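You operate a simulated robot arm through the tools that you are given. There is no shell and no other tool. Be economical: measure what you need, move in short steps, check, and stop when the job is done.

Carry out the task below with a simulated robot arm. There is one attempt and no reset: what you move stays moved.

TASK
Sponge a patch of wax on the racked brick, then soak it till dark.
Fine: wax from the wax tin; put the sponge back; the brick stays in the soak tray. A coat counts when it lies all over at full strength: go over it till it gets no stronger.
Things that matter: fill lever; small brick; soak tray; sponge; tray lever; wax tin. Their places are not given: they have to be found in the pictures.

Only the result counts: the job must be done as asked and must still hold three seconds after the hand-in. Knocking over, shifting, dropping, spilling or breaking anything else fails it.

THE ROBOT
A 7-joint arm with a two-finger parallel gripper, fixed in place. Base frame: the origin is at the foot of the arm, x ahead of it, y to its left, z up; the work surface is at about z = 850. Readings come in mm, degrees, newtons and seconds.
With the tool pointing down near the work surface it reaches from about 300 to 700 mm from the base axis. Its first joint turns from -66.0 to 66.0 degrees. Payload 1.57 kg.
Tool frame: the origin (TCP) lies between the finger pads and is the grasp point; the fingertips stand 30 mm ahead of it; z points along the fingers, y is the line along which they close. Largest opening 110 mm; finger width 24, thickness 12; the body of the gripper, 48 by 112 mm, starts 78 mm behind the TCP.
Orientation is that of the tool frame in the base frame, as a unit quaternion [w, x, y, z]. With the fingers straight down and closing along the base's y, the tool's x points along the base's -x, its y along +y and its z along -z.

THE INTERFACE
- The arm moves only by the tool arm_command. Its arguments are lists of equal length, an entry for each row: "slide": the shift along the tool's x, y, z in m, a list of three; "delta_rot": the turn, a rotation vector about the tool's x, y, z in degrees, a list of three; "hand": the gripper command, from -1 (shut) to 1 (fully open), values between in proportion. In form: {"slide": [[tx, ty, tz], ...], "delta_rot": [[wx, wy, wz], ...], "hand": [hand, ...]}. A call has 1 to 10 rows; each row is the pose to reach, as a shift and turn from the pose commanded when the call began, along the tool's axes at that moment. Each row takes 0.2 s and may step no farther than 50 mm and 8.6 degrees from the row before; otherwise, or with a gripper value out of range, the whole call is refused. A pose out of reach is approached as far as the arm can. The call stops where the force on the tool passes 40 N (or 10 N more than at its start, if that is more) or the arm is blocked; 0.2 s more then pass. The fingers move at their own pace (about 108 mm/s each) and stop on an object; they squeeze with about 37 N. The grip force told is the motor's: it shows also when the fingers shut on nothing. Time passes only in rows, and 0.2 s behind the last, so rows that repeat a pose let the fingers close. The reply holds the time, the measured pose of the TCP, the force on the tool along the base axes, the opening and the grip force, in the units named above and with some noise, with the torque about the TCP (base axes, N m) and any sound that the robot's microphone picked up.
- Cameras (640 x 400 px; columns grow to the right, rows downward): "scene" is fixed at [164.8, -386.6, 1412.1]; the picture's right is [0.80, -0.60, 0.00], its down [-0.30, -0.40, -0.87] and it looks along [0.52, 0.70, -0.50] (base axes); focal length 354 px, centre (320, 200). "wrist" rides on the gripper at [70, 16, -141] in the tool frame; the picture's right is [-0.23, 0.97, 0.00], its down [-0.85, -0.20, -0.48] and it looks along [-0.47, -0.11, 0.88] (tool axes); focal length 222 px, centre (320, 200).
- camera(camera): a new picture of that camera. It takes no simulated time.
- probe_pixels(camera, pixels): there is no depth. For up to 12 entries [column, row, z] of the newest picture of that camera ("zoom" is the newest enlarged one), the place [x, y] in the base frame at which the ray of that pixel passes the height z, good to about 2 mm. It takes no simulated time.
- enlarge(camera, box): a new picture of the part [left, top, right, bottom] of that camera's present view, enlarged. It takes no simulated time.
- finish_job(): hands the job in; it is judged then, once.

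Work in short steps. Measure before you move; look again where a grasp or a placing could have gone wrong, and mend it. You have 80 turns and 46 pictures in all, those below and enlarged ones among them. Open the gripper and draw the arm clear of the work before you hand the job in, unless the task says otherwise; then end with one line.

The tools are called after "Emit:" by a JSON object that holds its "name" and its "arguments". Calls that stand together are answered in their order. arm_command: Moves the arm, as the interface text tells. Its arguments: {"type":"object","properties":{"slide":{"type":"array"},"delta_rot":{"type":"array"},"hand":{"type":"array"}},"required":["slide","delta_rot","hand"]} The other tools are called the same way: camera (camera) takes a picture; probe_pixels (camera, pixels) gives the place at which the rays of pixels pass given heights; enlarge (camera, box) takes an enlarged picture of a part of a camera's view; finish_job () hands the job in.

At the start:

```text
time: 0.0
tool_pos: [466.6, 116.0, 1185.0]
tcp_rot: [0.0, 0.0, 1.0, 0.0]
ft_force: [-1.0, -0.1, -0.4]
ft_torque: [-0.02, -0.01, 0.03]
opening: 109.9
finger_force: 0.0
```

scene: 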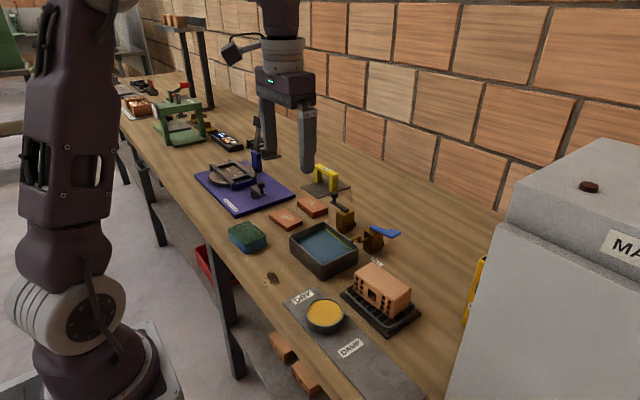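
wrist: 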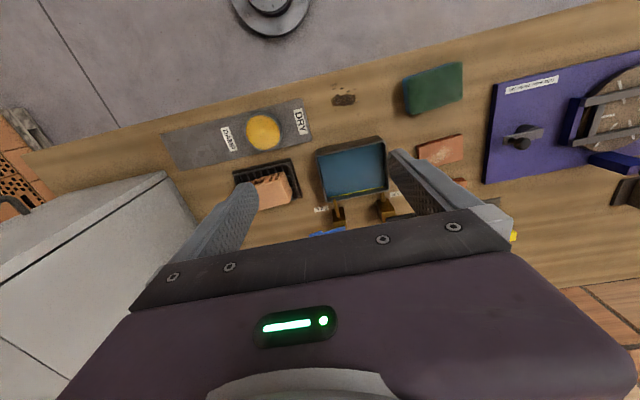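

I see the tray around scene pixel (323,250), brick on a rack (382,290), wax tin (325,315), sponge (248,237). I enlarge to make out the levers and labels.

Emit:
{"name": "enlarge", "arguments": {"camera": "scene", "box": [220, 160, 440, 300]}}

Emit:
{"name": "enlarge", "arguments": {"camera": "scene", "box": [260, 240, 440, 390]}}

Emit:
{"name": "enlarge", "arguments": {"camera": "wrist", "box": [150, 50, 530, 250]}}

```text
2.86 times, centred on (330, 230) of scene
```

zoom: 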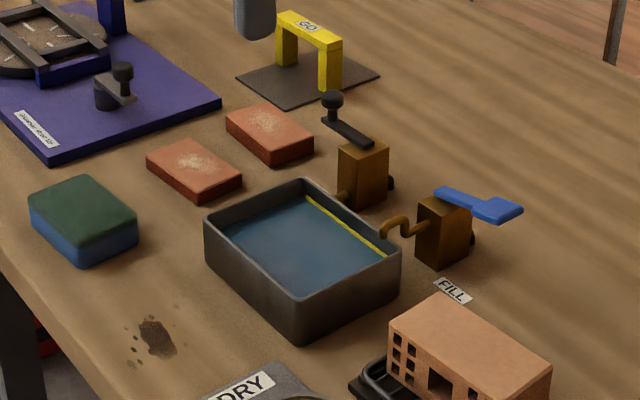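

```text
2.67 times, centred on (350, 315) of scene
```

zoom: 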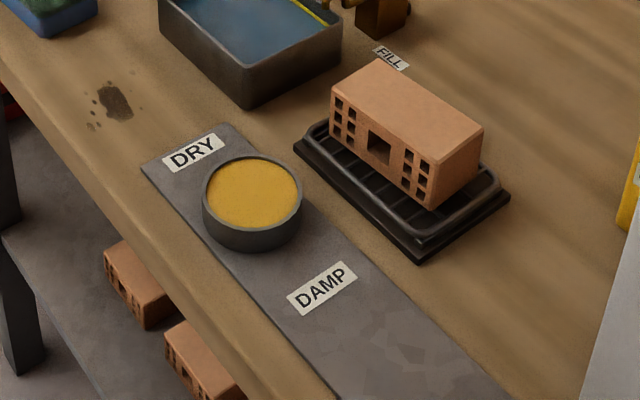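

```text
1.68 times, centred on (340, 150) of wrist
```

zoom: 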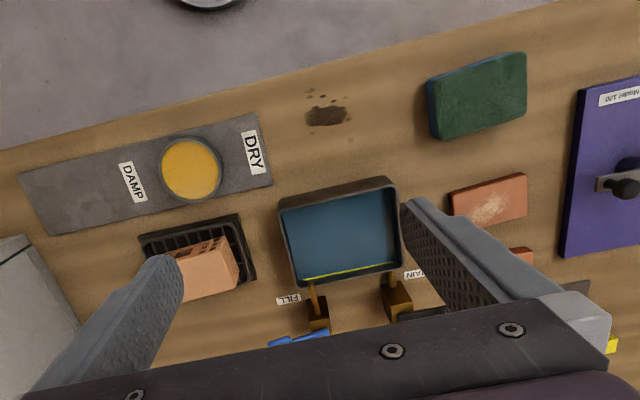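

I probe key corners of the sponge, tray, brick and tin in the scene picture at candidate heights.

Emit:
{"name": "probe_pixels", "arguments": {"camera": "scene", "pixels": [[248.9, 252.7, 850], [229.3, 238.7, 850], [266.4, 245, 850], [227.9, 226.5, 885], [246.8, 221.6, 885], [266.4, 238.7, 885], [247.8, 245, 885], [323.7, 277.9, 850], [291.5, 251, 850], [358, 261.5, 850], [323.7, 265, 890], [289.8, 236.3, 890]]}}

Emit:
{"name": "probe_pixels", "arguments": {"camera": "scene", "pixels": [[324, 223, 890], [358, 250.3, 890], [354.1, 286.9, 870], [391.2, 317.6, 870], [354.1, 271.9, 920], [372.5, 262.5, 920], [411.1, 288, 920], [393.9, 300.8, 920], [324.5, 312, 880], [306.1, 312, 880], [342.9, 312, 880], [324.5, 333.7, 854]]}}

Emit:
{"name": "probe_pixels", "arguments": {"camera": "wrist", "pixels": [[404, 80, 885], [461, 64, 885], [463, 95, 885], [410, 115, 885], [316, 150, 890], [379, 138, 890], [263, 132, 880], [251, 177, 920], [285, 172, 920], [292, 198, 920], [257, 209, 920], [234, 172, 855]]}}

```text
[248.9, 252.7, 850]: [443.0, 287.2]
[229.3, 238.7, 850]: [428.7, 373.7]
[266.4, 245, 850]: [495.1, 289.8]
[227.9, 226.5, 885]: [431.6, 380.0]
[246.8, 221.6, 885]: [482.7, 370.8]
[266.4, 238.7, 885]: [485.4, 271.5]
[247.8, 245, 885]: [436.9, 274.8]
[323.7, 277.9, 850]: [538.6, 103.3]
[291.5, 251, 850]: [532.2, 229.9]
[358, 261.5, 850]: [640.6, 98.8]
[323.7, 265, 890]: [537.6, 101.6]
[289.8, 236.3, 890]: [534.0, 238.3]
```

```text
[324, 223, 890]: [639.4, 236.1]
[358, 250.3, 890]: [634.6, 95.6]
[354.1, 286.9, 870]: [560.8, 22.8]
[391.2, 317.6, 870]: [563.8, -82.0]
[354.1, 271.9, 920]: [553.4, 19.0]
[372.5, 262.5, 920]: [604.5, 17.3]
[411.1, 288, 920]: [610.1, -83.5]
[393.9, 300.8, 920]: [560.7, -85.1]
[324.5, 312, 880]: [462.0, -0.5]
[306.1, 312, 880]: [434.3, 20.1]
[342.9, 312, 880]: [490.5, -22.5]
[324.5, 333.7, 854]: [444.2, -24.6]
```

```text
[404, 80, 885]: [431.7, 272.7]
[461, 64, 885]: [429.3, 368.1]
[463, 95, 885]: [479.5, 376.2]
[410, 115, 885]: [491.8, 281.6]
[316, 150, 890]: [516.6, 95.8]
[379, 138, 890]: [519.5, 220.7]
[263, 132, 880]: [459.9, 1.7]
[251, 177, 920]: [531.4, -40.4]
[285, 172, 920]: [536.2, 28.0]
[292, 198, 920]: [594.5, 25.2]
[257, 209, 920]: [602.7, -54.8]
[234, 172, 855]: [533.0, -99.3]
```

Sponge is about x 433–484, y 275–372; brick x 555–607, y −84–18; tin centre (461,0); tray x 535–640, y 98–235. I turn the gripper so it closes along base x and move toward the sponge.

Emit:
{"name": "arm_command", "arguments": {"slide": [[0.001, 0.02, 0.01], [0.002, 0.04, 0.02], [0.003, 0.06, 0.03], [0.004, 0.08, 0.04], [0.005, 0.1, 0.05], [0.006, 0.12, 0.06], [0.007, 0.14, 0.07], [0.008, 0.16, 0.08], [0.008, 0.18, 0.09], [0.008, 0.2, 0.1]], "delta_rot": [[0, 0, -8.5], [0, 0, -17], [0, 0, -25.5], [0, 0, -34], [0, 0, -42.5], [0, 0, -51], [0, 0, -59.5], [0, 0, -68], [0, 0, -76.5], [0, 0, -85]], "hand": [1, 1, 1, 1, 1, 1, 1, 1, 1, 1]}}

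Emit:
{"name": "arm_command", "arguments": {"slide": [[0, 0, 0], [0, 0, 0.04]], "delta_rot": [[0, 0, -5], [0, 0, -5]], "hand": [1, 1]}}

Emit:
{"name": "camera", "arguments": {"camera": "wrist"}}

Emit:
{"name": "enlarge", "arguments": {"camera": "scene", "box": [270, 160, 430, 260]}}

```text
time: 2.2
tool_pos: [456.6, 316.0, 1085.2]
tcp_rot: [0.0, -0.677, 0.736, 0.0]
ft_force: [0.4, 0.0, 0.6]
ft_torque: [-0.02, -0.01, -0.02]
opening: 109.9
finger_force: 0.0
```

```text
time: 2.8
tool_pos: [457.9, 314.5, 1044.9]
tcp_rot: [-0.001, 0.707, -0.707, 0.0]
ft_force: [0.9, -0.2, 0.2]
ft_torque: [0.0, 0.01, -0.01]
opening: 110.0
finger_force: 0.0
```

```text
40 pictures are left
```

wrist: 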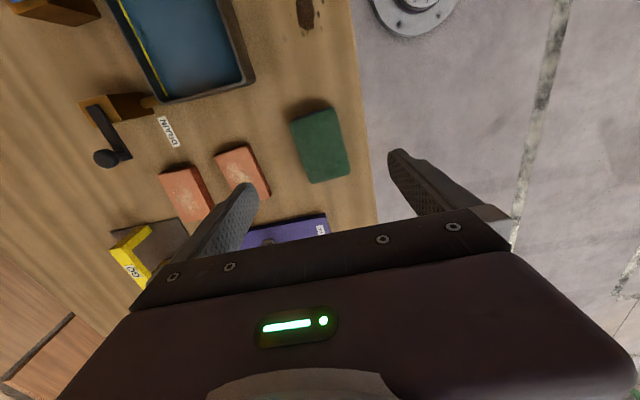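

```text
4.00 times, centred on (350, 210) of scene
```

zoom: 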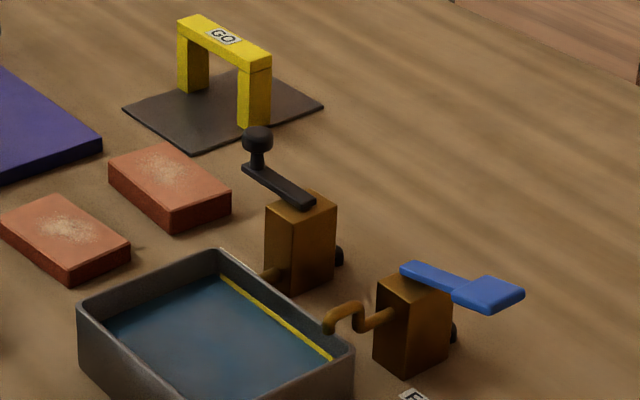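

The sponge is in wrist view at (290,123),(333,107),(350,173),(312,183); I probe it for its centre and yaw.

Emit:
{"name": "probe_pixels", "arguments": {"camera": "wrist", "pixels": [[290, 123, 885], [333, 107, 885], [350, 173, 885], [312, 183, 885], [290, 123, 880], [333, 107, 880], [350, 173, 880], [312, 183, 880]]}}

Emit:
{"name": "enlarge", "arguments": {"camera": "wrist", "box": [260, 90, 380, 190]}}

```text
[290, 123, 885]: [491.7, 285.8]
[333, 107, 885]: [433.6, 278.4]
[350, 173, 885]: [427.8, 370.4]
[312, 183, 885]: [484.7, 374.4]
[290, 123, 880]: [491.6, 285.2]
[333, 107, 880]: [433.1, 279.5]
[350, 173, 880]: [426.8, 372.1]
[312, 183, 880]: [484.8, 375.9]
```

```text
4.00 times, centred on (320, 140) of wrist
```

zoom: 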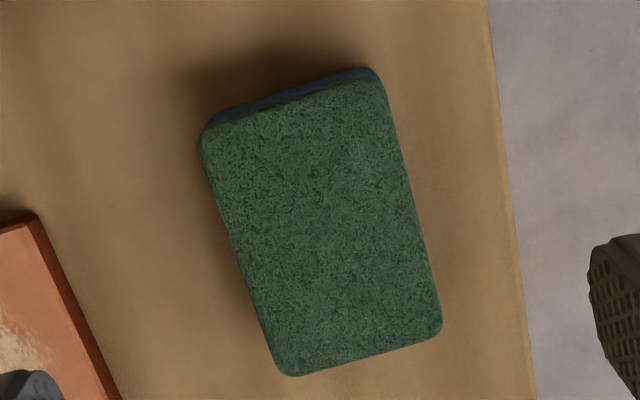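

Sponge is ~58×92 mm, centred (459.5,326.5), yaw about 4°. I descend with the fingers straddling its width to TCP z≈897, opening about 88 mm.

Emit:
{"name": "arm_command", "arguments": {"slide": [[-0.0105, -0.001, 0], [-0.0105, -0.001, 0.03], [-0.0105, -0.001, 0.06], [-0.0105, -0.001, 0.09], [-0.0105, -0.001, 0.11], [-0.0105, -0.001, 0.13], [-0.0105, -0.001, 0.14], [-0.0105, -0.001, 0.148]], "delta_rot": [[0, 0, -4], [0, 0, -4], [0, 0, -4], [0, 0, -4], [0, 0, -4], [0, 0, -4], [0, 0, -4], [0, 0, -4]], "hand": [0.6, 0.6, 0.6, 0.6, 0.6, 0.6, 0.6, 0.6]}}

Emit:
{"name": "enlarge", "arguments": {"camera": "scene", "box": [200, 180, 300, 260]}}

Emit:
{"name": "camera", "arguments": {"camera": "wrist"}}

```text
time: 4.6
tool_pos: [458.9, 325.4, 897.8]
tcp_rot: [0.0, 0.731, -0.682, 0.0]
ft_force: [0.8, -0.6, -0.4]
ft_torque: [0.03, -0.01, 0.04]
opening: 88.3
finger_force: 0.0
```

```text
5.00 times, centred on (250, 220) of scene
```

zoom: 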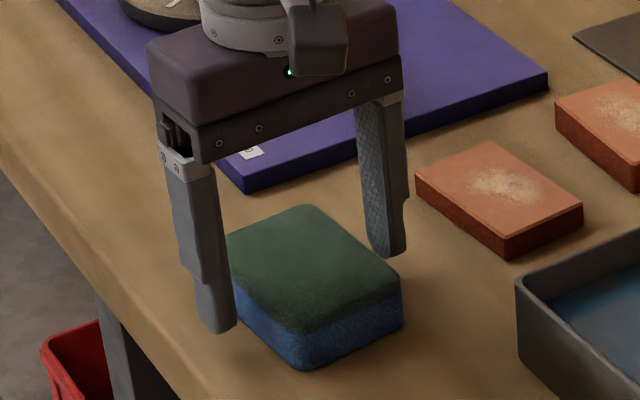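

```text
36 pictures are left
```

wrist: 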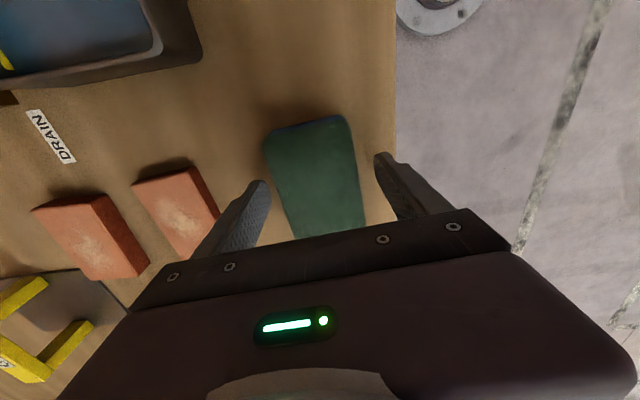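

The fingers straddle the sponge well aligned. I close on it and lift 60 mm.

Emit:
{"name": "arm_command", "arguments": {"slide": [[0, 0, 0], [0, 0, 0], [0, 0, 0], [0, 0, -0.02], [0, 0, -0.05], [0, 0, -0.08], [0, 0, -0.11]], "delta_rot": [[0, 0, 0], [0, 0, 0], [0, 0, 0], [0, 0, 0], [0, 0, 0], [0, 0, 0], [0, 0, 0]], "hand": [-1, -1, -1, -1, -1, -1, -1]}}

Emit:
{"name": "enlarge", "arguments": {"camera": "scene", "box": [190, 130, 350, 260]}}

```text
time: 6.2
tool_pos: [458.6, 325.5, 1007.5]
tcp_rot: [-0.001, 0.731, -0.682, 0.0]
ft_force: [0.0, 0.7, -0.3]
ft_torque: [-0.01, -0.03, -0.01]
opening: 62.6
finger_force: 36.9
```

```text
3.08 times, centred on (270, 195) of scene
```

zoom: 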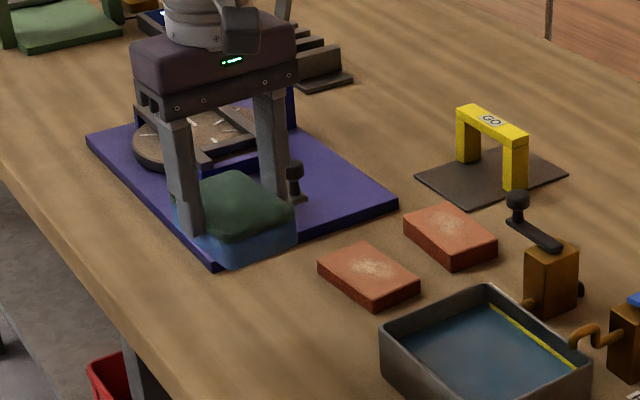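

Sponge held, its bottom ~47 mm below the TCP. I carry it above the wax tin at (461,0).

Emit:
{"name": "arm_command", "arguments": {"slide": [[0.0406, 0.0025, 0], [0.081, 0.0051, 0], [0.1217, 0.0076, 0], [0.1623, 0.0102, 0], [0.2028, 0.0128, 0], [0.2434, 0.0153, 0], [0.284, 0.0179, 0], [0.3245, 0.0204, 0], [0.3245, 0.0204, 0.03], [0.3245, 0.0204, 0.045]], "delta_rot": [[0, 0, 0], [0, 0, 0], [0, 0, 0], [0, 0, 0], [0, 0, 0], [0, 0, 0], [0, 0, 0], [0, 0, 0], [0, 0, 0], [0, 0, 0]], "hand": [-1, -1, -1, -1, -1, -1, -1, -1, -1, -1]}}

Emit:
{"name": "enlarge", "arguments": {"camera": "scene", "box": [260, 220, 440, 360]}}

```text
time: 8.4
tool_pos: [461.9, 2.7, 960.6]
tcp_rot: [-0.001, 0.732, -0.681, 0.0]
ft_force: [0.2, 0.8, -0.4]
ft_torque: [0.01, -0.01, -0.03]
opening: 62.5
finger_force: 36.7
```

```text
2.86 times, centred on (350, 290) of scene
```

zoom: 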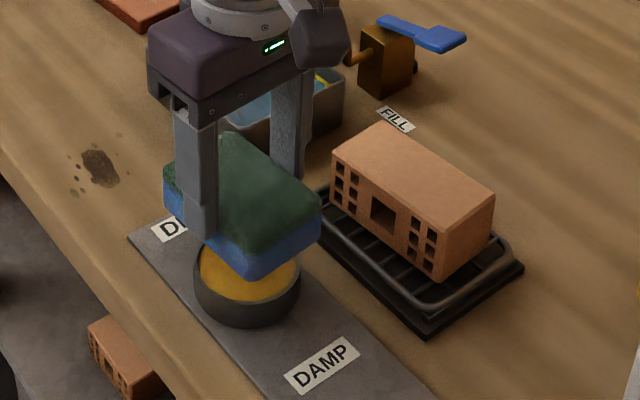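

Sponge sits above the tin. I descend gently 30 mm and watch the force.

Emit:
{"name": "arm_command", "arguments": {"slide": [[0, 0, 0.01], [0, 0, 0.018], [0, 0, 0.023], [0, 0, 0.027]], "delta_rot": [[0, 0, 0], [0, 0, 0], [0, 0, 0], [0, 0, 0]], "hand": [-1, -1, -1, -1]}}

Emit:
{"name": "enlarge", "arguments": {"camera": "scene", "box": [270, 250, 390, 350]}}

```text
time: 9.4
tool_pos: [460.4, 0.7, 934.3]
tcp_rot: [-0.001, 0.731, -0.682, 0.001]
ft_force: [-0.5, -0.7, 0.1]
ft_torque: [0.0, -0.02, 0.0]
opening: 62.6
finger_force: 37.1
```

```text
4.00 times, centred on (330, 300) of scene
```

zoom: 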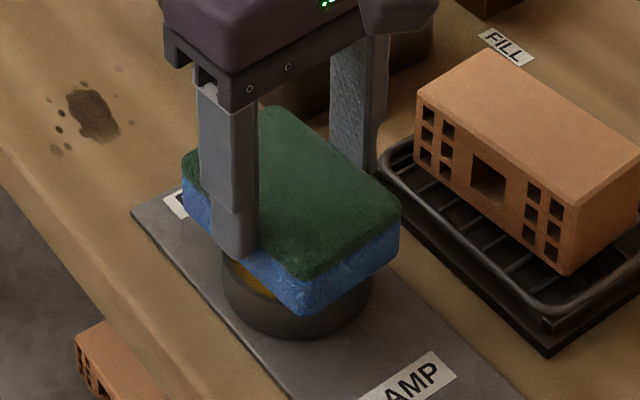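

Bottom is now near z 887 with no contact; I continue in 2 mm steps.

Emit:
{"name": "arm_command", "arguments": {"slide": [[0, 0, 0.002], [0, 0, 0.004], [0, 0, 0.006], [0, 0, 0.008]], "delta_rot": [[0, 0, 0], [0, 0, 0], [0, 0, 0], [0, 0, 0]], "hand": [-1, -1, -1, -1]}}

```text
time: 10.4
tool_pos: [461.2, 0.4, 927.0]
tcp_rot: [0.0, 0.731, -0.682, 0.0]
ft_force: [0.2, 0.5, -0.1]
ft_torque: [0.01, 0.02, 0.04]
opening: 62.5
finger_force: 36.8
```

Emit:
{"name": "arm_command", "arguments": {"slide": [[0, 0, 0.002], [0, 0, 0.004], [0, 0, 0.005], [0, 0, 0.006]], "delta_rot": [[0, 0, 0], [0, 0, 0], [0, 0, 0], [0, 0, 0]], "hand": [-1, -1, -1, -1]}}

Emit:
{"name": "enlarge", "arguments": {"camera": "scene", "box": [270, 250, 390, 350]}}

```text
time: 11.5
tool_pos: [462.5, 1.2, 923.1]
tcp_rot: [-0.002, 0.732, -0.682, 0.003]
ft_force: [-3.6, 0.7, 14.8]
ft_torque: [0.02, 0.26, 0.02]
opening: 62.5
finger_force: 37.0
stopped in row 4: the force on the tool passed its limit at 42 N (the readings are from after the stop); the commanded pose is now the measured one
```

```text
4.00 times, centred on (330, 300) of scene
```

zoom: 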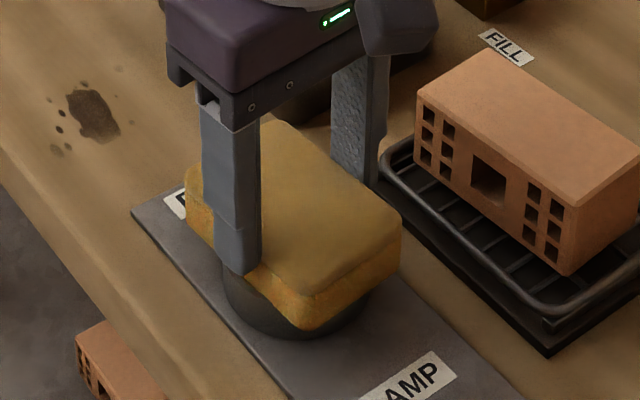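

The sponge turned wax-coloured: it's loaded. I lift straight up and take a wrist view near the brick to measure it.

Emit:
{"name": "arm_command", "arguments": {"slide": [[0, 0, -0.02], [0, 0, -0.05], [0, 0, -0.09], [0, -0.02, -0.13]], "delta_rot": [[0, 0, 0], [0, 0, 0], [0, 0, 0], [0, 0, 0]], "hand": [-1, -1, -1, -1]}}

Emit:
{"name": "camera", "arguments": {"camera": "wrist"}}

Emit:
{"name": "enlarge", "arguments": {"camera": "scene", "box": [330, 240, 450, 340]}}

```text
time: 12.5
tool_pos: [484.9, 1.0, 1051.3]
tcp_rot: [-0.001, 0.732, -0.681, 0.002]
ft_force: [0.3, 0.1, 0.1]
ft_torque: [0.01, 0.01, -0.05]
opening: 62.3
finger_force: 36.7
```

```text
31 pictures are left
```

wrist: 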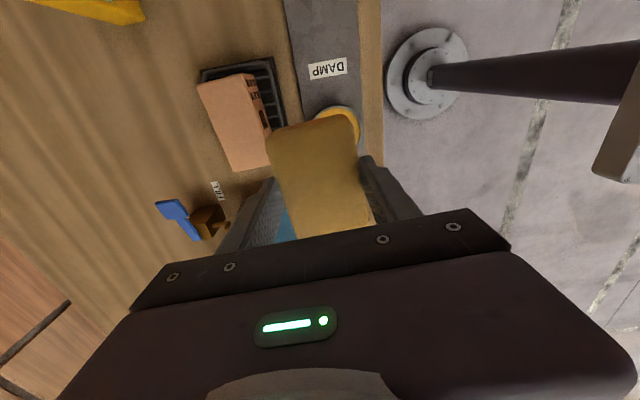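

```text
4.00 times, centred on (390, 290) of scene
```

zoom: 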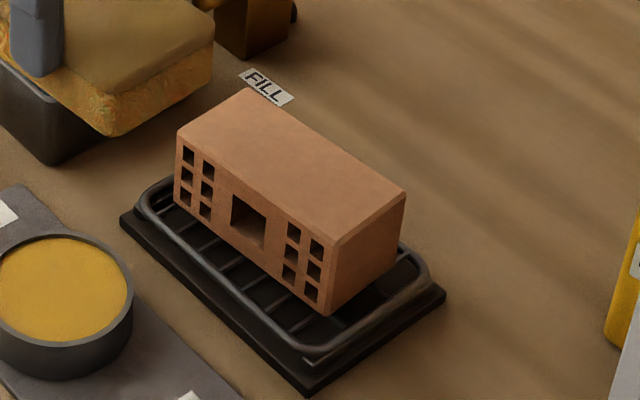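

I probe the brick's top corners in the zoom and the wrist views at several heights to find the one that agrees.

Emit:
{"name": "probe_pixels", "arguments": {"camera": "zoom", "pixels": [[178, 132, 905], [178, 132, 925], [246, 90, 905], [246, 90, 925], [406, 192, 905], [406, 192, 925], [335, 240, 905], [335, 240, 925], [175, 208, 860], [175, 208, 875], [328, 316, 860], [328, 316, 875]]}}

Emit:
{"name": "enlarge", "arguments": {"camera": "wrist", "box": [180, 50, 300, 190]}}

```text
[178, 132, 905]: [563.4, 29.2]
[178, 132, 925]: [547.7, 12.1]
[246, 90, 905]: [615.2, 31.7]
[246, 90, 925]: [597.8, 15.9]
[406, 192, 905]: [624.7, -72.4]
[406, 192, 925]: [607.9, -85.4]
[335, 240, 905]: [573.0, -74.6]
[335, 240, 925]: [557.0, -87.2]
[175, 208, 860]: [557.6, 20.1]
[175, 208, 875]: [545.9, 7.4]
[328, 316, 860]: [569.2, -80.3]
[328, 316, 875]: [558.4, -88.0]
```

```text
2.86 times, centred on (240, 120) of wrist
```

zoom: 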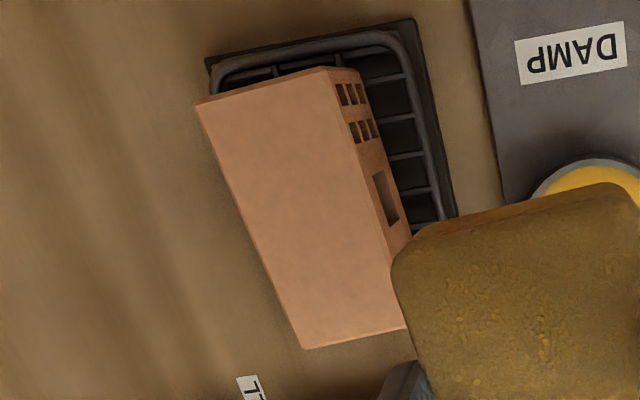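

Emit:
{"name": "probe_pixels", "arguments": {"camera": "zoom", "pixels": [[195, 105, 900], [195, 105, 910], [195, 105, 920], [322, 70, 900], [322, 70, 910], [322, 70, 920], [302, 348, 900], [302, 348, 910], [302, 348, 920], [405, 329, 910]]}}

```text
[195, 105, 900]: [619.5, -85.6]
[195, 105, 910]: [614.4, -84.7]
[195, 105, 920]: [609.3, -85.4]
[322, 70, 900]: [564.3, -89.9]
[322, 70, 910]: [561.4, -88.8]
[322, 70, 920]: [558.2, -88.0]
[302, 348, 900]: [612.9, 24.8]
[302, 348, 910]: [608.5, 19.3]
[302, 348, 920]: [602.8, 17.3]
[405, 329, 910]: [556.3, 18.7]
```

Brick top is at z≈921, centre ≈(580.5,−34.5), yaw ≈4°, 51×103. I move the sponge above it, with its bottom about 17 mm clear.

Emit:
{"name": "arm_command", "arguments": {"slide": [[0.014, -0.031, 0], [0.028, -0.062, 0], [0.0421, -0.0928, 0], [0.0421, -0.0928, 0.03], [0.0421, -0.0928, 0.05], [0.0421, -0.0928, 0.066]], "delta_rot": [[0, 0, 0], [0, 0, 0], [0, 0, 0], [0, 0, 0], [0, 0, 0], [0, 0, 0]], "hand": [-1, -1, -1, -1, -1, -1]}}

Emit:
{"name": "enlarge", "arguments": {"camera": "scene", "box": [310, 220, 450, 340]}}

```text
time: 13.9
tool_pos: [578.1, -32.7, 987.2]
tcp_rot: [-0.001, 0.732, -0.681, 0.002]
ft_force: [0.7, 0.0, -0.2]
ft_torque: [0.01, 0.03, -0.02]
opening: 62.5
finger_force: 36.8
```

```text
3.33 times, centred on (380, 280) of scene
```

zoom: 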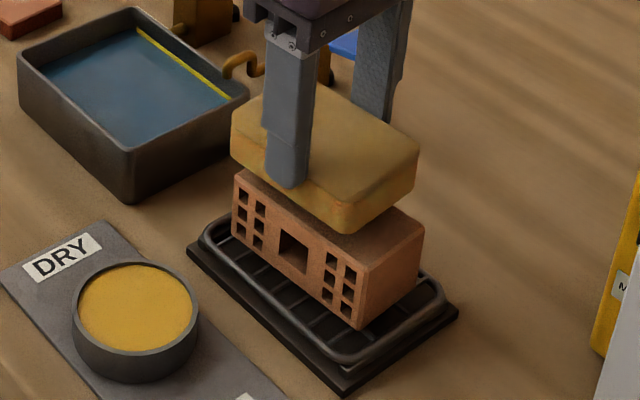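

Aligned over the brick. I lower onto it in small steps.

Emit:
{"name": "arm_command", "arguments": {"slide": [[0, 0, 0.008], [0, 0, 0.014], [0, 0, 0.016], [0, 0, 0.017], [0, 0, 0.018]], "delta_rot": [[0, 0, 0], [0, 0, 0], [0, 0, 0], [0, 0, 0], [0, 0, 0]], "hand": [-1, -1, -1, -1, -1]}}

```text
time: 15.1
tool_pos: [579.1, -32.7, 968.4]
tcp_rot: [-0.002, 0.732, -0.681, 0.001]
ft_force: [-0.5, 1.2, 7.9]
ft_torque: [0.16, 0.1, 0.0]
opening: 62.2
finger_force: 37.1
```

Contact at 7.9 N. I look at what it did before rubbing.

Emit:
{"name": "arm_command", "arguments": {"slide": [[0.004, 0, 0.0005], [0.008, 0, 0.0005], [0.012, 0, 0.0005], [0.006, 0, 0.0005], [0, 0, 0.0005], [-0.006, 0, 0.0005], [-0.012, 0, 0.0005], [-0.006, 0, 0.0005], [0, 0, 0.0005]], "delta_rot": [[0, 0, 0], [0, 0, 0], [0, 0, 0], [0, 0, 0], [0, 0, 0], [0, 0, 0], [0, 0, 0], [0, 0, 0], [0, 0, 0]], "hand": [-1, -1, -1, -1, -1, -1, -1, -1, -1]}}

Emit:
{"name": "enlarge", "arguments": {"camera": "scene", "box": [310, 220, 450, 340]}}

```text
time: 17.1
tool_pos: [576.7, -31.7, 969.2]
tcp_rot: [-0.002, 0.732, -0.681, 0.001]
ft_force: [-0.5, 4.7, 8.9]
ft_torque: [0.12, -0.01, -0.02]
opening: 62.6
finger_force: 37.2
```

```text
3.33 times, centred on (380, 280) of scene
```

zoom: 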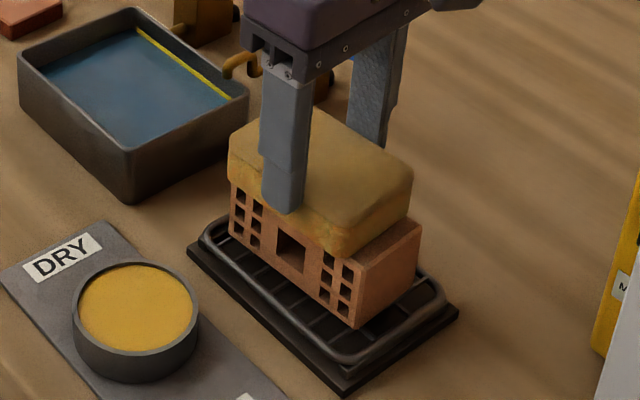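

I lift off to inspect the coat.

Emit:
{"name": "arm_command", "arguments": {"slide": [[0, 0, -0.02], [0, 0, -0.05], [0.0, 0.04, -0.08]], "delta_rot": [[0, 0, 0], [0, 0, 0], [0, 0, 0]], "hand": [-1, -1, -1]}}

Emit:
{"name": "enlarge", "arguments": {"camera": "scene", "box": [330, 230, 450, 340]}}

```text
time: 17.9
tool_pos: [538.6, -33.9, 1049.0]
tcp_rot: [-0.002, 0.731, -0.682, 0.001]
ft_force: [-1.1, -0.4, -0.2]
ft_torque: [0.0, -0.02, -0.01]
opening: 62.6
finger_force: 37.2
```

```text
3.64 times, centred on (390, 285) of scene
```

zoom: 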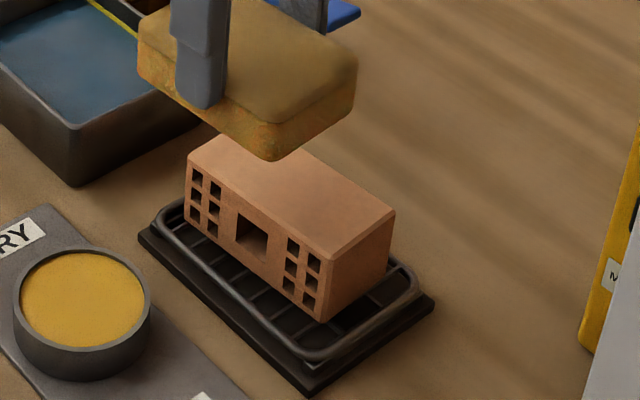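

The sponge hides part of the top; I move it further aside and look closely.

Emit:
{"name": "arm_command", "arguments": {"slide": [[0, 0.04, 0], [0, 0.08, 0]], "delta_rot": [[0, 0, 0], [0, 0, 0]], "hand": [-1, -1]}}

Emit:
{"name": "enlarge", "arguments": {"camera": "scene", "box": [340, 250, 430, 330]}}

Emit:
{"name": "enlarge", "arguments": {"camera": "wrist", "box": [160, 50, 320, 210]}}

```text
time: 18.5
tool_pos: [458.6, -39.0, 1047.9]
tcp_rot: [-0.001, 0.731, -0.682, 0.001]
ft_force: [-0.6, 0.3, -0.3]
ft_torque: [0.01, -0.01, -0.04]
opening: 62.4
finger_force: 36.4
```

```text
5.00 times, centred on (385, 290) of scene
```

zoom: 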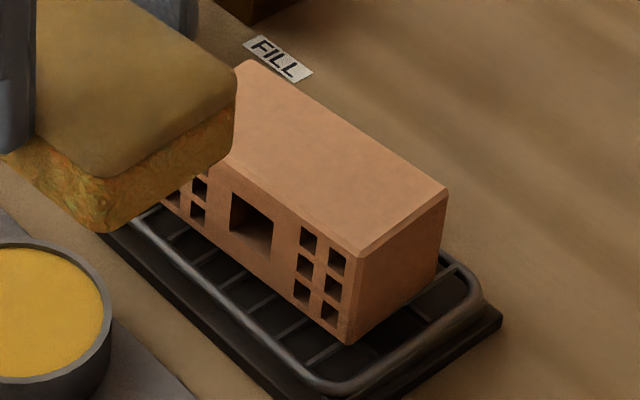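

```text
2.50 times, centred on (240, 130) of wrist
```

zoom: 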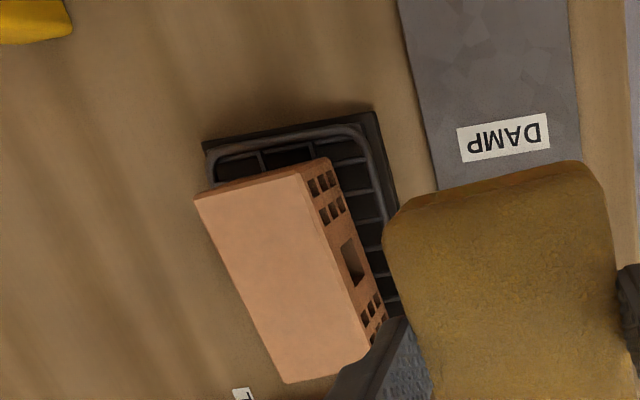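

The coat is faint, if present (top looks marginally lighter). I go back and rub longer with slightly more pressure.

Emit:
{"name": "arm_command", "arguments": {"slide": [[0, -0.04, 0], [0, -0.08, 0], [0, -0.121, 0], [0, -0.121, 0.03], [0, -0.121, 0.06], [0, -0.121, 0.075], [0, -0.121, 0.079], [0, -0.121, 0.08], [0, -0.121, 0.081]], "delta_rot": [[0, 0, 0], [0, 0, 0], [0, 0, 0], [0, 0, 0], [0, 0, 0], [0, 0, 0], [0, 0, 0], [0, 0, 0], [0, 0, 0]], "hand": [-1, -1, -1, -1, -1, -1, -1, -1, -1]}}

```text
time: 20.5
tool_pos: [578.5, -32.1, 968.5]
tcp_rot: [-0.002, 0.732, -0.681, 0.003]
ft_force: [-5.7, 2.7, 22.6]
ft_torque: [0.13, 0.4, 0.01]
opening: 62.6
finger_force: 36.7
```

Emit:
{"name": "arm_command", "arguments": {"slide": [[0.005, 0, -0.0003], [0.01, 0, -0.0003], [0.015, 0, -0.0003], [0.009, 0, -0.0003], [0.003, 0, -0.0003], [-0.003, 0, -0.0003], [-0.009, 0, -0.0003], [-0.015, 0, -0.0003], [-0.008, 0, -0.0003], [0, 0, -0.0003]], "delta_rot": [[0, 0, 0], [0, 0, 0], [0, 0, 0], [0, 0, 0], [0, 0, 0], [0, 0, 0], [0, 0, 0], [0, 0, 0], [0, 0, 0], [0, 0, 0]], "hand": [-1, -1, -1, -1, -1, -1, -1, -1, -1, -1]}}

Emit:
{"name": "arm_command", "arguments": {"slide": [[0.005, 0, 0], [0.01, 0, 0], [0.015, 0, 0], [0.009, 0, 0], [0.003, 0, 0], [-0.003, 0, 0], [-0.009, 0, 0], [-0.015, 0, 0], [-0.008, 0, 0], [0, 0, 0]], "delta_rot": [[0, 0, 0], [0, 0, 0], [0, 0, 0], [0, 0, 0], [0, 0, 0], [0, 0, 0], [0, 0, 0], [0, 0, 0], [0, 0, 0], [0, 0, 0]], "hand": [-1, -1, -1, -1, -1, -1, -1, -1, -1, -1]}}

Emit:
{"name": "arm_command", "arguments": {"slide": [[0, 0, -0.02], [0, 0, -0.05], [0.0, 0.04, -0.08], [0, 0.08, -0.08], [0, 0.12, -0.08]], "delta_rot": [[0, 0, 0], [0, 0, 0], [0, 0, 0], [0, 0, 0], [0, 0, 0]], "hand": [-1, -1, -1, -1, -1]}}

Emit:
{"name": "enlarge", "arguments": {"camera": "scene", "box": [340, 250, 430, 330]}}

Emit:
{"name": "enlarge", "arguments": {"camera": "wrist", "box": [160, 50, 320, 210]}}

```text
time: 22.7
tool_pos: [579.8, -30.9, 967.5]
tcp_rot: [-0.002, 0.732, -0.682, 0.0]
ft_force: [-1.2, 9.9, 18.2]
ft_torque: [0.3, 0.01, 0.0]
opening: 62.5
finger_force: 36.6
```

```text
time: 24.9
tool_pos: [579.5, -31.4, 968.1]
tcp_rot: [-0.001, 0.732, -0.682, 0.001]
ft_force: [-0.3, 0.6, 0.2]
ft_torque: [0.02, -0.02, -0.01]
opening: 62.4
finger_force: 36.6
```

```text
time: 26.1
tool_pos: [457.3, -41.4, 1045.9]
tcp_rot: [-0.001, 0.731, -0.683, 0.002]
ft_force: [-0.1, -0.4, -0.1]
ft_torque: [0.02, -0.01, 0.01]
opening: 62.5
finger_force: 37.3
```

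```text
5.00 times, centred on (385, 290) of scene
```

zoom: 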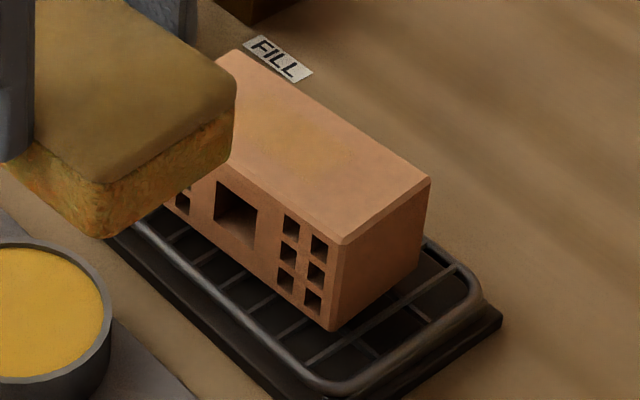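

```text
2.50 times, centred on (240, 130) of wrist
```

zoom: 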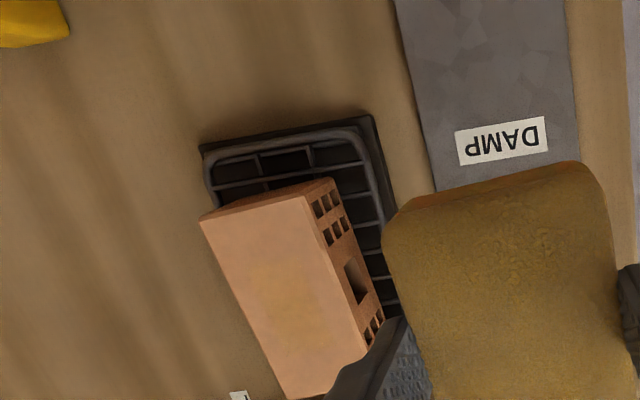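

A faint yellow patch now shows mid-top (scene zoom ~(300,150)), but the brick was dragged some mm toward +y. I probe its new place.

Emit:
{"name": "probe_pixels", "arguments": {"camera": "zoom", "pixels": [[200, 218, 921], [310, 195, 921], [287, 399, 921], [275, 290, 921]]}}

Emit:
{"name": "probe_pixels", "arguments": {"camera": "scene", "pixels": [[407, 286, 921], [389, 299, 921], [367.4, 260, 921], [382, 278, 921]]}}

```text
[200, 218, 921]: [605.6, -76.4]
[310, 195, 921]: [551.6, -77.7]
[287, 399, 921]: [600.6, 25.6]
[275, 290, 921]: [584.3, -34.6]
```

```text
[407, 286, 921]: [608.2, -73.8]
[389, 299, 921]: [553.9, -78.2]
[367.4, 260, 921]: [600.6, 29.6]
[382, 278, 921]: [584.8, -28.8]
```

Brick centre is now ≈(577,−25). I return over it and press with light dabs rather than dragging.

Emit:
{"name": "arm_command", "arguments": {"slide": [[0, -0.04, 0], [0, -0.08, 0], [-0.006, -0.12, 0], [-0.006, -0.12, 0.03], [-0.006, -0.12, 0.06], [-0.006, -0.12, 0.073], [-0.006, -0.12, 0.076], [-0.006, -0.12, 0.077], [-0.006, -0.12, 0.078]], "delta_rot": [[0, 0, 0], [0, 0, 0], [0, 0, 0], [0, 0, 0], [0, 0, 0], [0, 0, 0], [0, 0, 0], [0, 0, 0], [0, 0, 0]], "hand": [-1, -1, -1, -1, -1, -1, -1, -1, -1]}}

```text
time: 28.1
tool_pos: [579.2, -27.1, 970.2]
tcp_rot: [0.0, 0.732, -0.681, 0.002]
ft_force: [-0.4, 0.6, 0.3]
ft_torque: [-0.03, -0.01, -0.01]
opening: 62.7
finger_force: 36.7
```

Not in contact yet; I press down and dab several times.

Emit:
{"name": "arm_command", "arguments": {"slide": [[0, 0, 0.0015], [0, 0, 0.002], [0, 0, 0.0025], [0, 0, 0.003], [0, 0, 0.003], [0, 0, 0.003], [0, 0, 0.003], [0, 0, 0.003], [0, 0, 0.003], [0, 0, 0.003]], "delta_rot": [[0, 0, 0], [0, 0, 0], [0, 0, 0], [0, 0, 0], [0, 0, 0], [0, 0, 0], [0, 0, 0], [0, 0, 0], [0, 0, 0], [0, 0, 0]], "hand": [-1, -1, -1, -1, -1, -1, -1, -1, -1, -1]}}

```text
time: 30.3
tool_pos: [579.1, -25.7, 966.2]
tcp_rot: [-0.002, 0.732, -0.682, 0.002]
ft_force: [2.0, 0.2, 14.5]
ft_torque: [-0.01, -0.02, 0.01]
opening: 62.5
finger_force: 36.4
```

Emit:
{"name": "arm_command", "arguments": {"slide": [[0, 0, -0.02], [0, 0, -0.05], [0.0, 0.04, -0.08], [0, 0.08, -0.08], [0, 0.12, -0.08]], "delta_rot": [[0, 0, 0], [0, 0, 0], [0, 0, 0], [0, 0, 0], [0, 0, 0]], "hand": [-1, -1, -1, -1, -1]}}

Emit:
{"name": "enlarge", "arguments": {"camera": "scene", "box": [340, 250, 430, 330]}}

```text
time: 31.5
tool_pos: [459.7, -38.5, 1048.8]
tcp_rot: [-0.001, 0.731, -0.682, 0.002]
ft_force: [0.3, -0.7, 0.0]
ft_torque: [0.03, -0.01, 0.02]
opening: 62.7
finger_force: 37.2
```

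```text
5.00 times, centred on (385, 290) of scene
```

zoom: 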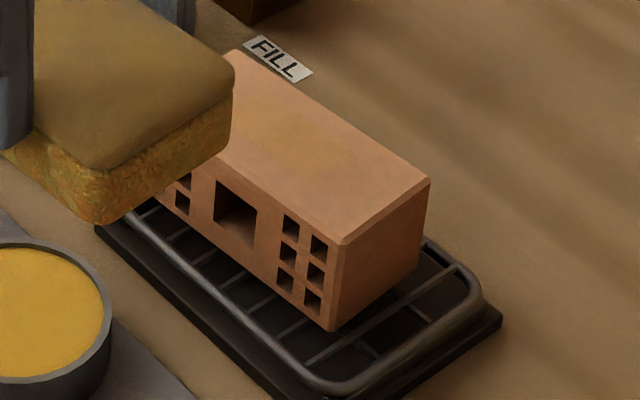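

Dwelling added little, so strokes are what count. I go back and stroke at light pressure (~6–8 N), at which the brick stayed put earlier.

Emit:
{"name": "arm_command", "arguments": {"slide": [[0, -0.04, 0], [0, -0.08, 0], [0, -0.12, 0], [0, -0.12, 0.03], [0, -0.12, 0.06], [0, -0.12, 0.074], [0, -0.12, 0.077], [0, -0.12, 0.0785], [0, -0.12, 0.0795], [0, -0.12, 0.0805]], "delta_rot": [[0, 0, 0], [0, 0, 0], [0, 0, 0], [0, 0, 0], [0, 0, 0], [0, 0, 0], [0, 0, 0], [0, 0, 0], [0, 0, 0], [0, 0, 0]], "hand": [-1, -1, -1, -1, -1, -1, -1, -1, -1, -1]}}

```text
time: 33.7
tool_pos: [580.4, -27.3, 967.5]
tcp_rot: [-0.002, 0.732, -0.681, 0.003]
ft_force: [1.3, -0.1, 10.7]
ft_torque: [0.04, 0.07, 0.0]
opening: 62.6
finger_force: 37.0
```

Emit:
{"name": "arm_command", "arguments": {"slide": [[0.006, 0, -0.0003], [0.012, 0, -0.0003], [0.006, 0, -0.0003], [0, 0, -0.0003], [-0.006, 0, -0.0003], [-0.012, 0, -0.0003], [-0.006, 0, -0.0003], [0, 0, -0.0003], [0.008, 0, -0.0003], [0, 0, -0.0003]], "delta_rot": [[0, 0, 0], [0, 0, 0], [0, 0, 0], [0, 0, 0], [0, 0, 0], [0, 0, 0], [0, 0, 0], [0, 0, 0], [0, 0, 0], [0, 0, 0]], "hand": [-1, -1, -1, -1, -1, -1, -1, -1, -1, -1]}}

Emit:
{"name": "arm_command", "arguments": {"slide": [[0.008, 0, 0], [0.015, 0, 0], [0.008, 0, 0], [0, 0, 0], [-0.008, 0, 0], [-0.015, 0, 0], [-0.008, 0, 0], [0, 0, 0], [0.008, 0, 0], [0, 0, 0]], "delta_rot": [[0, 0, 0], [0, 0, 0], [0, 0, 0], [0, 0, 0], [0, 0, 0], [0, 0, 0], [0, 0, 0], [0, 0, 0], [0, 0, 0], [0, 0, 0]], "hand": [-1, -1, -1, -1, -1, -1, -1, -1, -1, -1]}}

Emit:
{"name": "arm_command", "arguments": {"slide": [[0, 0, -0.02], [0, 0, -0.05], [0.0, 0.04, -0.08], [0, 0.08, -0.08], [0, 0.12, -0.08]], "delta_rot": [[0, 0, 0], [0, 0, 0], [0, 0, 0], [0, 0, 0], [0, 0, 0]], "hand": [-1, -1, -1, -1, -1]}}

Emit:
{"name": "enlarge", "arguments": {"camera": "scene", "box": [340, 250, 430, 330]}}

```text
time: 35.9
tool_pos: [579.1, -29.9, 966.6]
tcp_rot: [0.0, 0.731, -0.683, 0.002]
ft_force: [0.1, -5.6, 10.4]
ft_torque: [-0.07, -0.03, -0.02]
opening: 62.6
finger_force: 37.2
```

```text
time: 38.1
tool_pos: [578.7, -26.6, 967.9]
tcp_rot: [-0.001, 0.732, -0.681, 0.001]
ft_force: [0.9, -0.7, -0.3]
ft_torque: [0.0, 0.0, 0.0]
opening: 62.6
finger_force: 37.3
```

```text
time: 39.3
tool_pos: [456.6, -35.1, 1045.0]
tcp_rot: [-0.001, 0.731, -0.682, 0.001]
ft_force: [-0.8, -1.0, -0.9]
ft_torque: [0.04, -0.02, -0.01]
opening: 62.4
finger_force: 37.0
```

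```text
5.00 times, centred on (385, 290) of scene
```

zoom: 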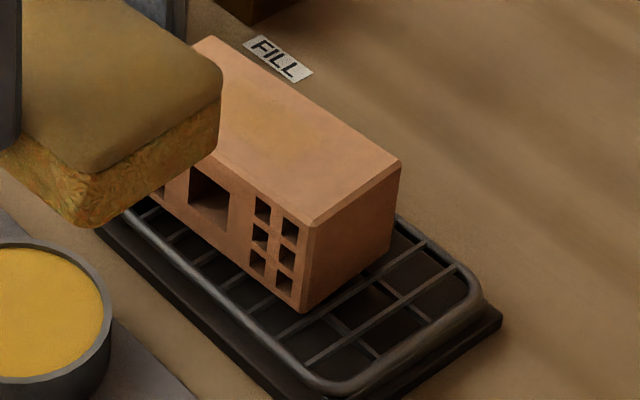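

The patch is a bit stronger, but the brick crept further toward +y. I probe it and then use one-way strokes toward −y so any drag carries it back.

Emit:
{"name": "probe_pixels", "arguments": {"camera": "zoom", "pixels": [[400, 160, 921], [314, 226, 921], [210, 36, 921], [290, 125, 921], [125, 215, 862], [500, 318, 850], [330, 390, 862]]}}

Emit:
{"name": "enlarge", "arguments": {"camera": "wrist", "box": [160, 50, 320, 210]}}

```text
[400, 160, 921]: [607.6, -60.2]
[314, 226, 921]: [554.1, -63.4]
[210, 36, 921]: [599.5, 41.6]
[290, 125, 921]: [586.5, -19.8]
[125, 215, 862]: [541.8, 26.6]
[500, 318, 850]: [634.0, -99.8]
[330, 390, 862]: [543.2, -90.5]
```

```text
2.50 times, centred on (240, 130) of wrist
```

zoom: 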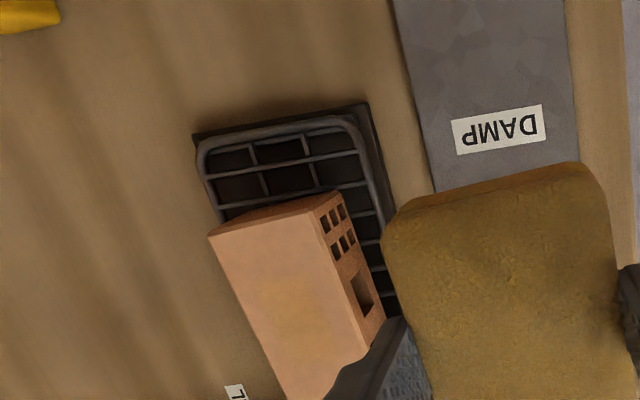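

Emit:
{"name": "arm_command", "arguments": {"slide": [[-0.012, -0.04, 0], [-0.024, -0.08, 0], [-0.0354, -0.1237, 0], [-0.0354, -0.1237, 0.03], [-0.0354, -0.1237, 0.06], [-0.0354, -0.1237, 0.074], [-0.0354, -0.1237, 0.077], [-0.0354, -0.1237, 0.0785], [-0.0354, -0.1237, 0.0795], [-0.0354, -0.1237, 0.0803]], "delta_rot": [[0, 0, 0], [0, 0, 0], [0, 0, 0], [0, 0, 0], [0, 0, 0], [0, 0, 0], [0, 0, 0], [0, 0, 0], [0, 0, 0], [0, 0, 0]], "hand": [-1, -1, -1, -1, -1, -1, -1, -1, -1, -1]}}

```text
time: 41.5
tool_pos: [580.5, 10.3, 966.1]
tcp_rot: [0.0, 0.731, -0.682, 0.002]
ft_force: [-1.9, 0.1, 4.3]
ft_torque: [-0.03, 0.1, 0.0]
opening: 62.5
finger_force: 37.1
```

Emit:
{"name": "arm_command", "arguments": {"slide": [[0.008, 0, 0.0003], [0.016, 0, 0.0003], [0.024, 0, 0.0003], [0.032, 0, 0.0003], [0.04, 0, 0.0003]], "delta_rot": [[0, 0, 0], [0, 0, 0], [0, 0, 0], [0, 0, 0], [0, 0, 0]], "hand": [-1, -1, -1, -1, -1]}}

Emit:
{"name": "enlarge", "arguments": {"camera": "scene", "box": [330, 240, 450, 340]}}

```text
time: 42.7
tool_pos: [582.5, -32.3, 965.9]
tcp_rot: [-0.001, 0.732, -0.681, 0.002]
ft_force: [-0.7, 7.2, 20.1]
ft_torque: [0.14, 0.04, -0.01]
opening: 62.3
finger_force: 37.2
```

```text
4.00 times, centred on (390, 290) of scene
```

zoom: 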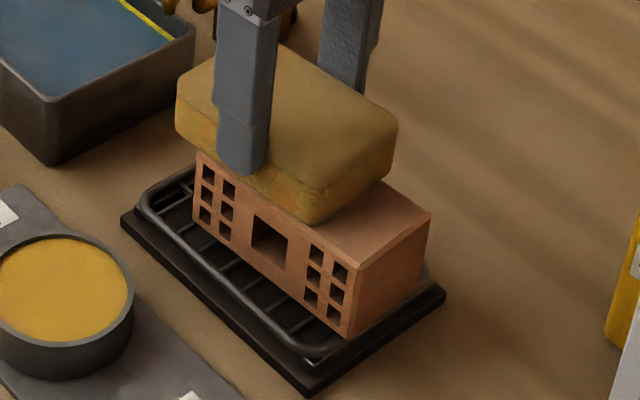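

The brick sticks to the sponge and slides on the rack at this pressure (now near the −y rack rim). I reduce pressure in small steps to find ~3 N, where the sponge should slip instead.

Emit:
{"name": "arm_command", "arguments": {"slide": [[0, 0, -0.001], [0, 0, -0.0015], [0, 0, -0.0015]], "delta_rot": [[0, 0, 0], [0, 0, 0], [0, 0, 0]], "hand": [-1, -1, -1]}}

```text
time: 43.5
tool_pos: [583.2, -31.8, 966.3]
tcp_rot: [0.001, 0.732, -0.682, 0.001]
ft_force: [-1.0, -0.1, -0.6]
ft_torque: [0.0, -0.01, -0.02]
opening: 62.6
finger_force: 36.8
```

Emit:
{"name": "arm_command", "arguments": {"slide": [[0, 0, 0.0004], [0, 0, 0.0004]], "delta_rot": [[0, 0, 0], [0, 0, 0]], "hand": [-1, -1]}}

```text
time: 44.1
tool_pos: [582.2, -30.0, 967.6]
tcp_rot: [-0.002, 0.732, -0.681, 0.002]
ft_force: [0.2, 0.0, -0.1]
ft_torque: [-0.01, 0.01, 0.02]
opening: 62.4
finger_force: 36.8
```

Emit:
{"name": "arm_command", "arguments": {"slide": [[0, 0, 0.0003], [0, 0, 0.0003]], "delta_rot": [[0, 0, 0], [0, 0, 0]], "hand": [-1, -1]}}

```text
time: 44.7
tool_pos: [584.0, -31.2, 966.0]
tcp_rot: [-0.001, 0.732, -0.681, 0.002]
ft_force: [-0.7, -0.5, 3.9]
ft_torque: [-0.07, 0.05, 0.02]
opening: 62.4
finger_force: 36.9
```

3.9 N now. I stroke back and forth at this light pressure about the brick's centre.

Emit:
{"name": "arm_command", "arguments": {"slide": [[0.008, 0, 0], [0.016, 0, 0], [0.024, 0, 0], [0.03, 0, 0], [0.024, 0, 0], [0.016, 0, 0], [0.008, 0, 0], [0.014, 0, 0], [0.022, 0, 0], [0.03, 0, 0]], "delta_rot": [[0, 0, 0], [0, 0, 0], [0, 0, 0], [0, 0, 0], [0, 0, 0], [0, 0, 0], [0, 0, 0], [0, 0, 0], [0, 0, 0], [0, 0, 0]], "hand": [-1, -1, -1, -1, -1, -1, -1, -1, -1, -1]}}

Emit:
{"name": "enlarge", "arguments": {"camera": "scene", "box": [330, 240, 450, 340]}}

```text
time: 46.9
tool_pos: [584.1, -62.0, 966.7]
tcp_rot: [-0.001, 0.732, -0.682, 0.002]
ft_force: [-0.1, -0.3, -0.1]
ft_torque: [-0.01, 0.01, -0.01]
opening: 62.4
finger_force: 37.1
```

```text
4.00 times, centred on (390, 290) of scene
```

zoom: 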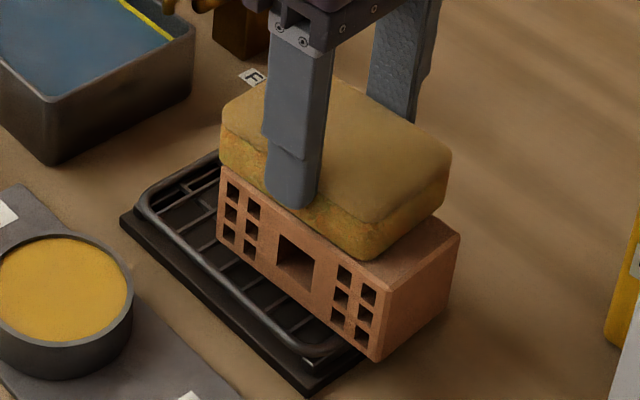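

The brick is being carried toward −y off the rack rim. I lift straight up and measure before doing anything else.

Emit:
{"name": "arm_command", "arguments": {"slide": [[0, 0, -0.01], [0, 0, -0.04], [0.0, 0.03, -0.08], [0, 0.07, -0.08], [0, 0.11, -0.08]], "delta_rot": [[0, 0, 0], [0, 0, 0], [0, 0, 0], [0, 0, 0], [0, 0, 0]], "hand": [-1, -1, -1, -1, -1]}}

Emit:
{"name": "enlarge", "arguments": {"camera": "scene", "box": [340, 240, 460, 340]}}

```text
time: 48.1
tool_pos: [472.5, -70.2, 1047.0]
tcp_rot: [0.0, 0.732, -0.681, 0.002]
ft_force: [0.1, 0.1, -0.9]
ft_torque: [0.02, -0.04, 0.0]
opening: 62.4
finger_force: 37.0
```

```text
4.00 times, centred on (400, 290) of scene
```

zoom: 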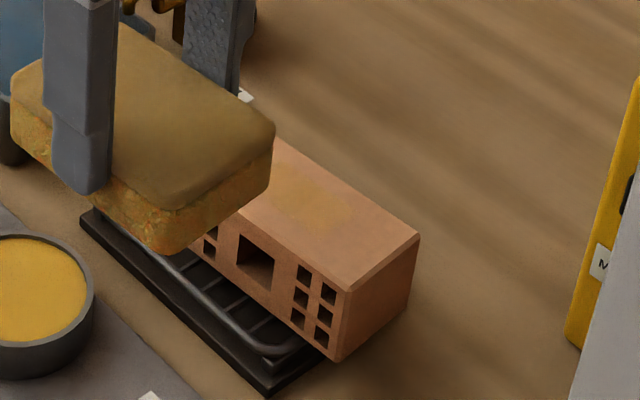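

The patch in the middle of the top is now clearly stronger (zoom ~(300,205)). I probe the brick's place.

Emit:
{"name": "probe_pixels", "arguments": {"camera": "zoom", "pixels": [[420, 235, 921], [347, 292, 921], [300, 205, 921], [325, 212, 921], [335, 361, 866], [265, 398, 850], [80, 220, 850]]}}

```text
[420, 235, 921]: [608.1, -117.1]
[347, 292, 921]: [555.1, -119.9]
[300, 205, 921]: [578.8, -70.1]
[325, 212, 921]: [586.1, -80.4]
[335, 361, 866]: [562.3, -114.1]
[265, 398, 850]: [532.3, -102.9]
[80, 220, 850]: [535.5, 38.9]
```

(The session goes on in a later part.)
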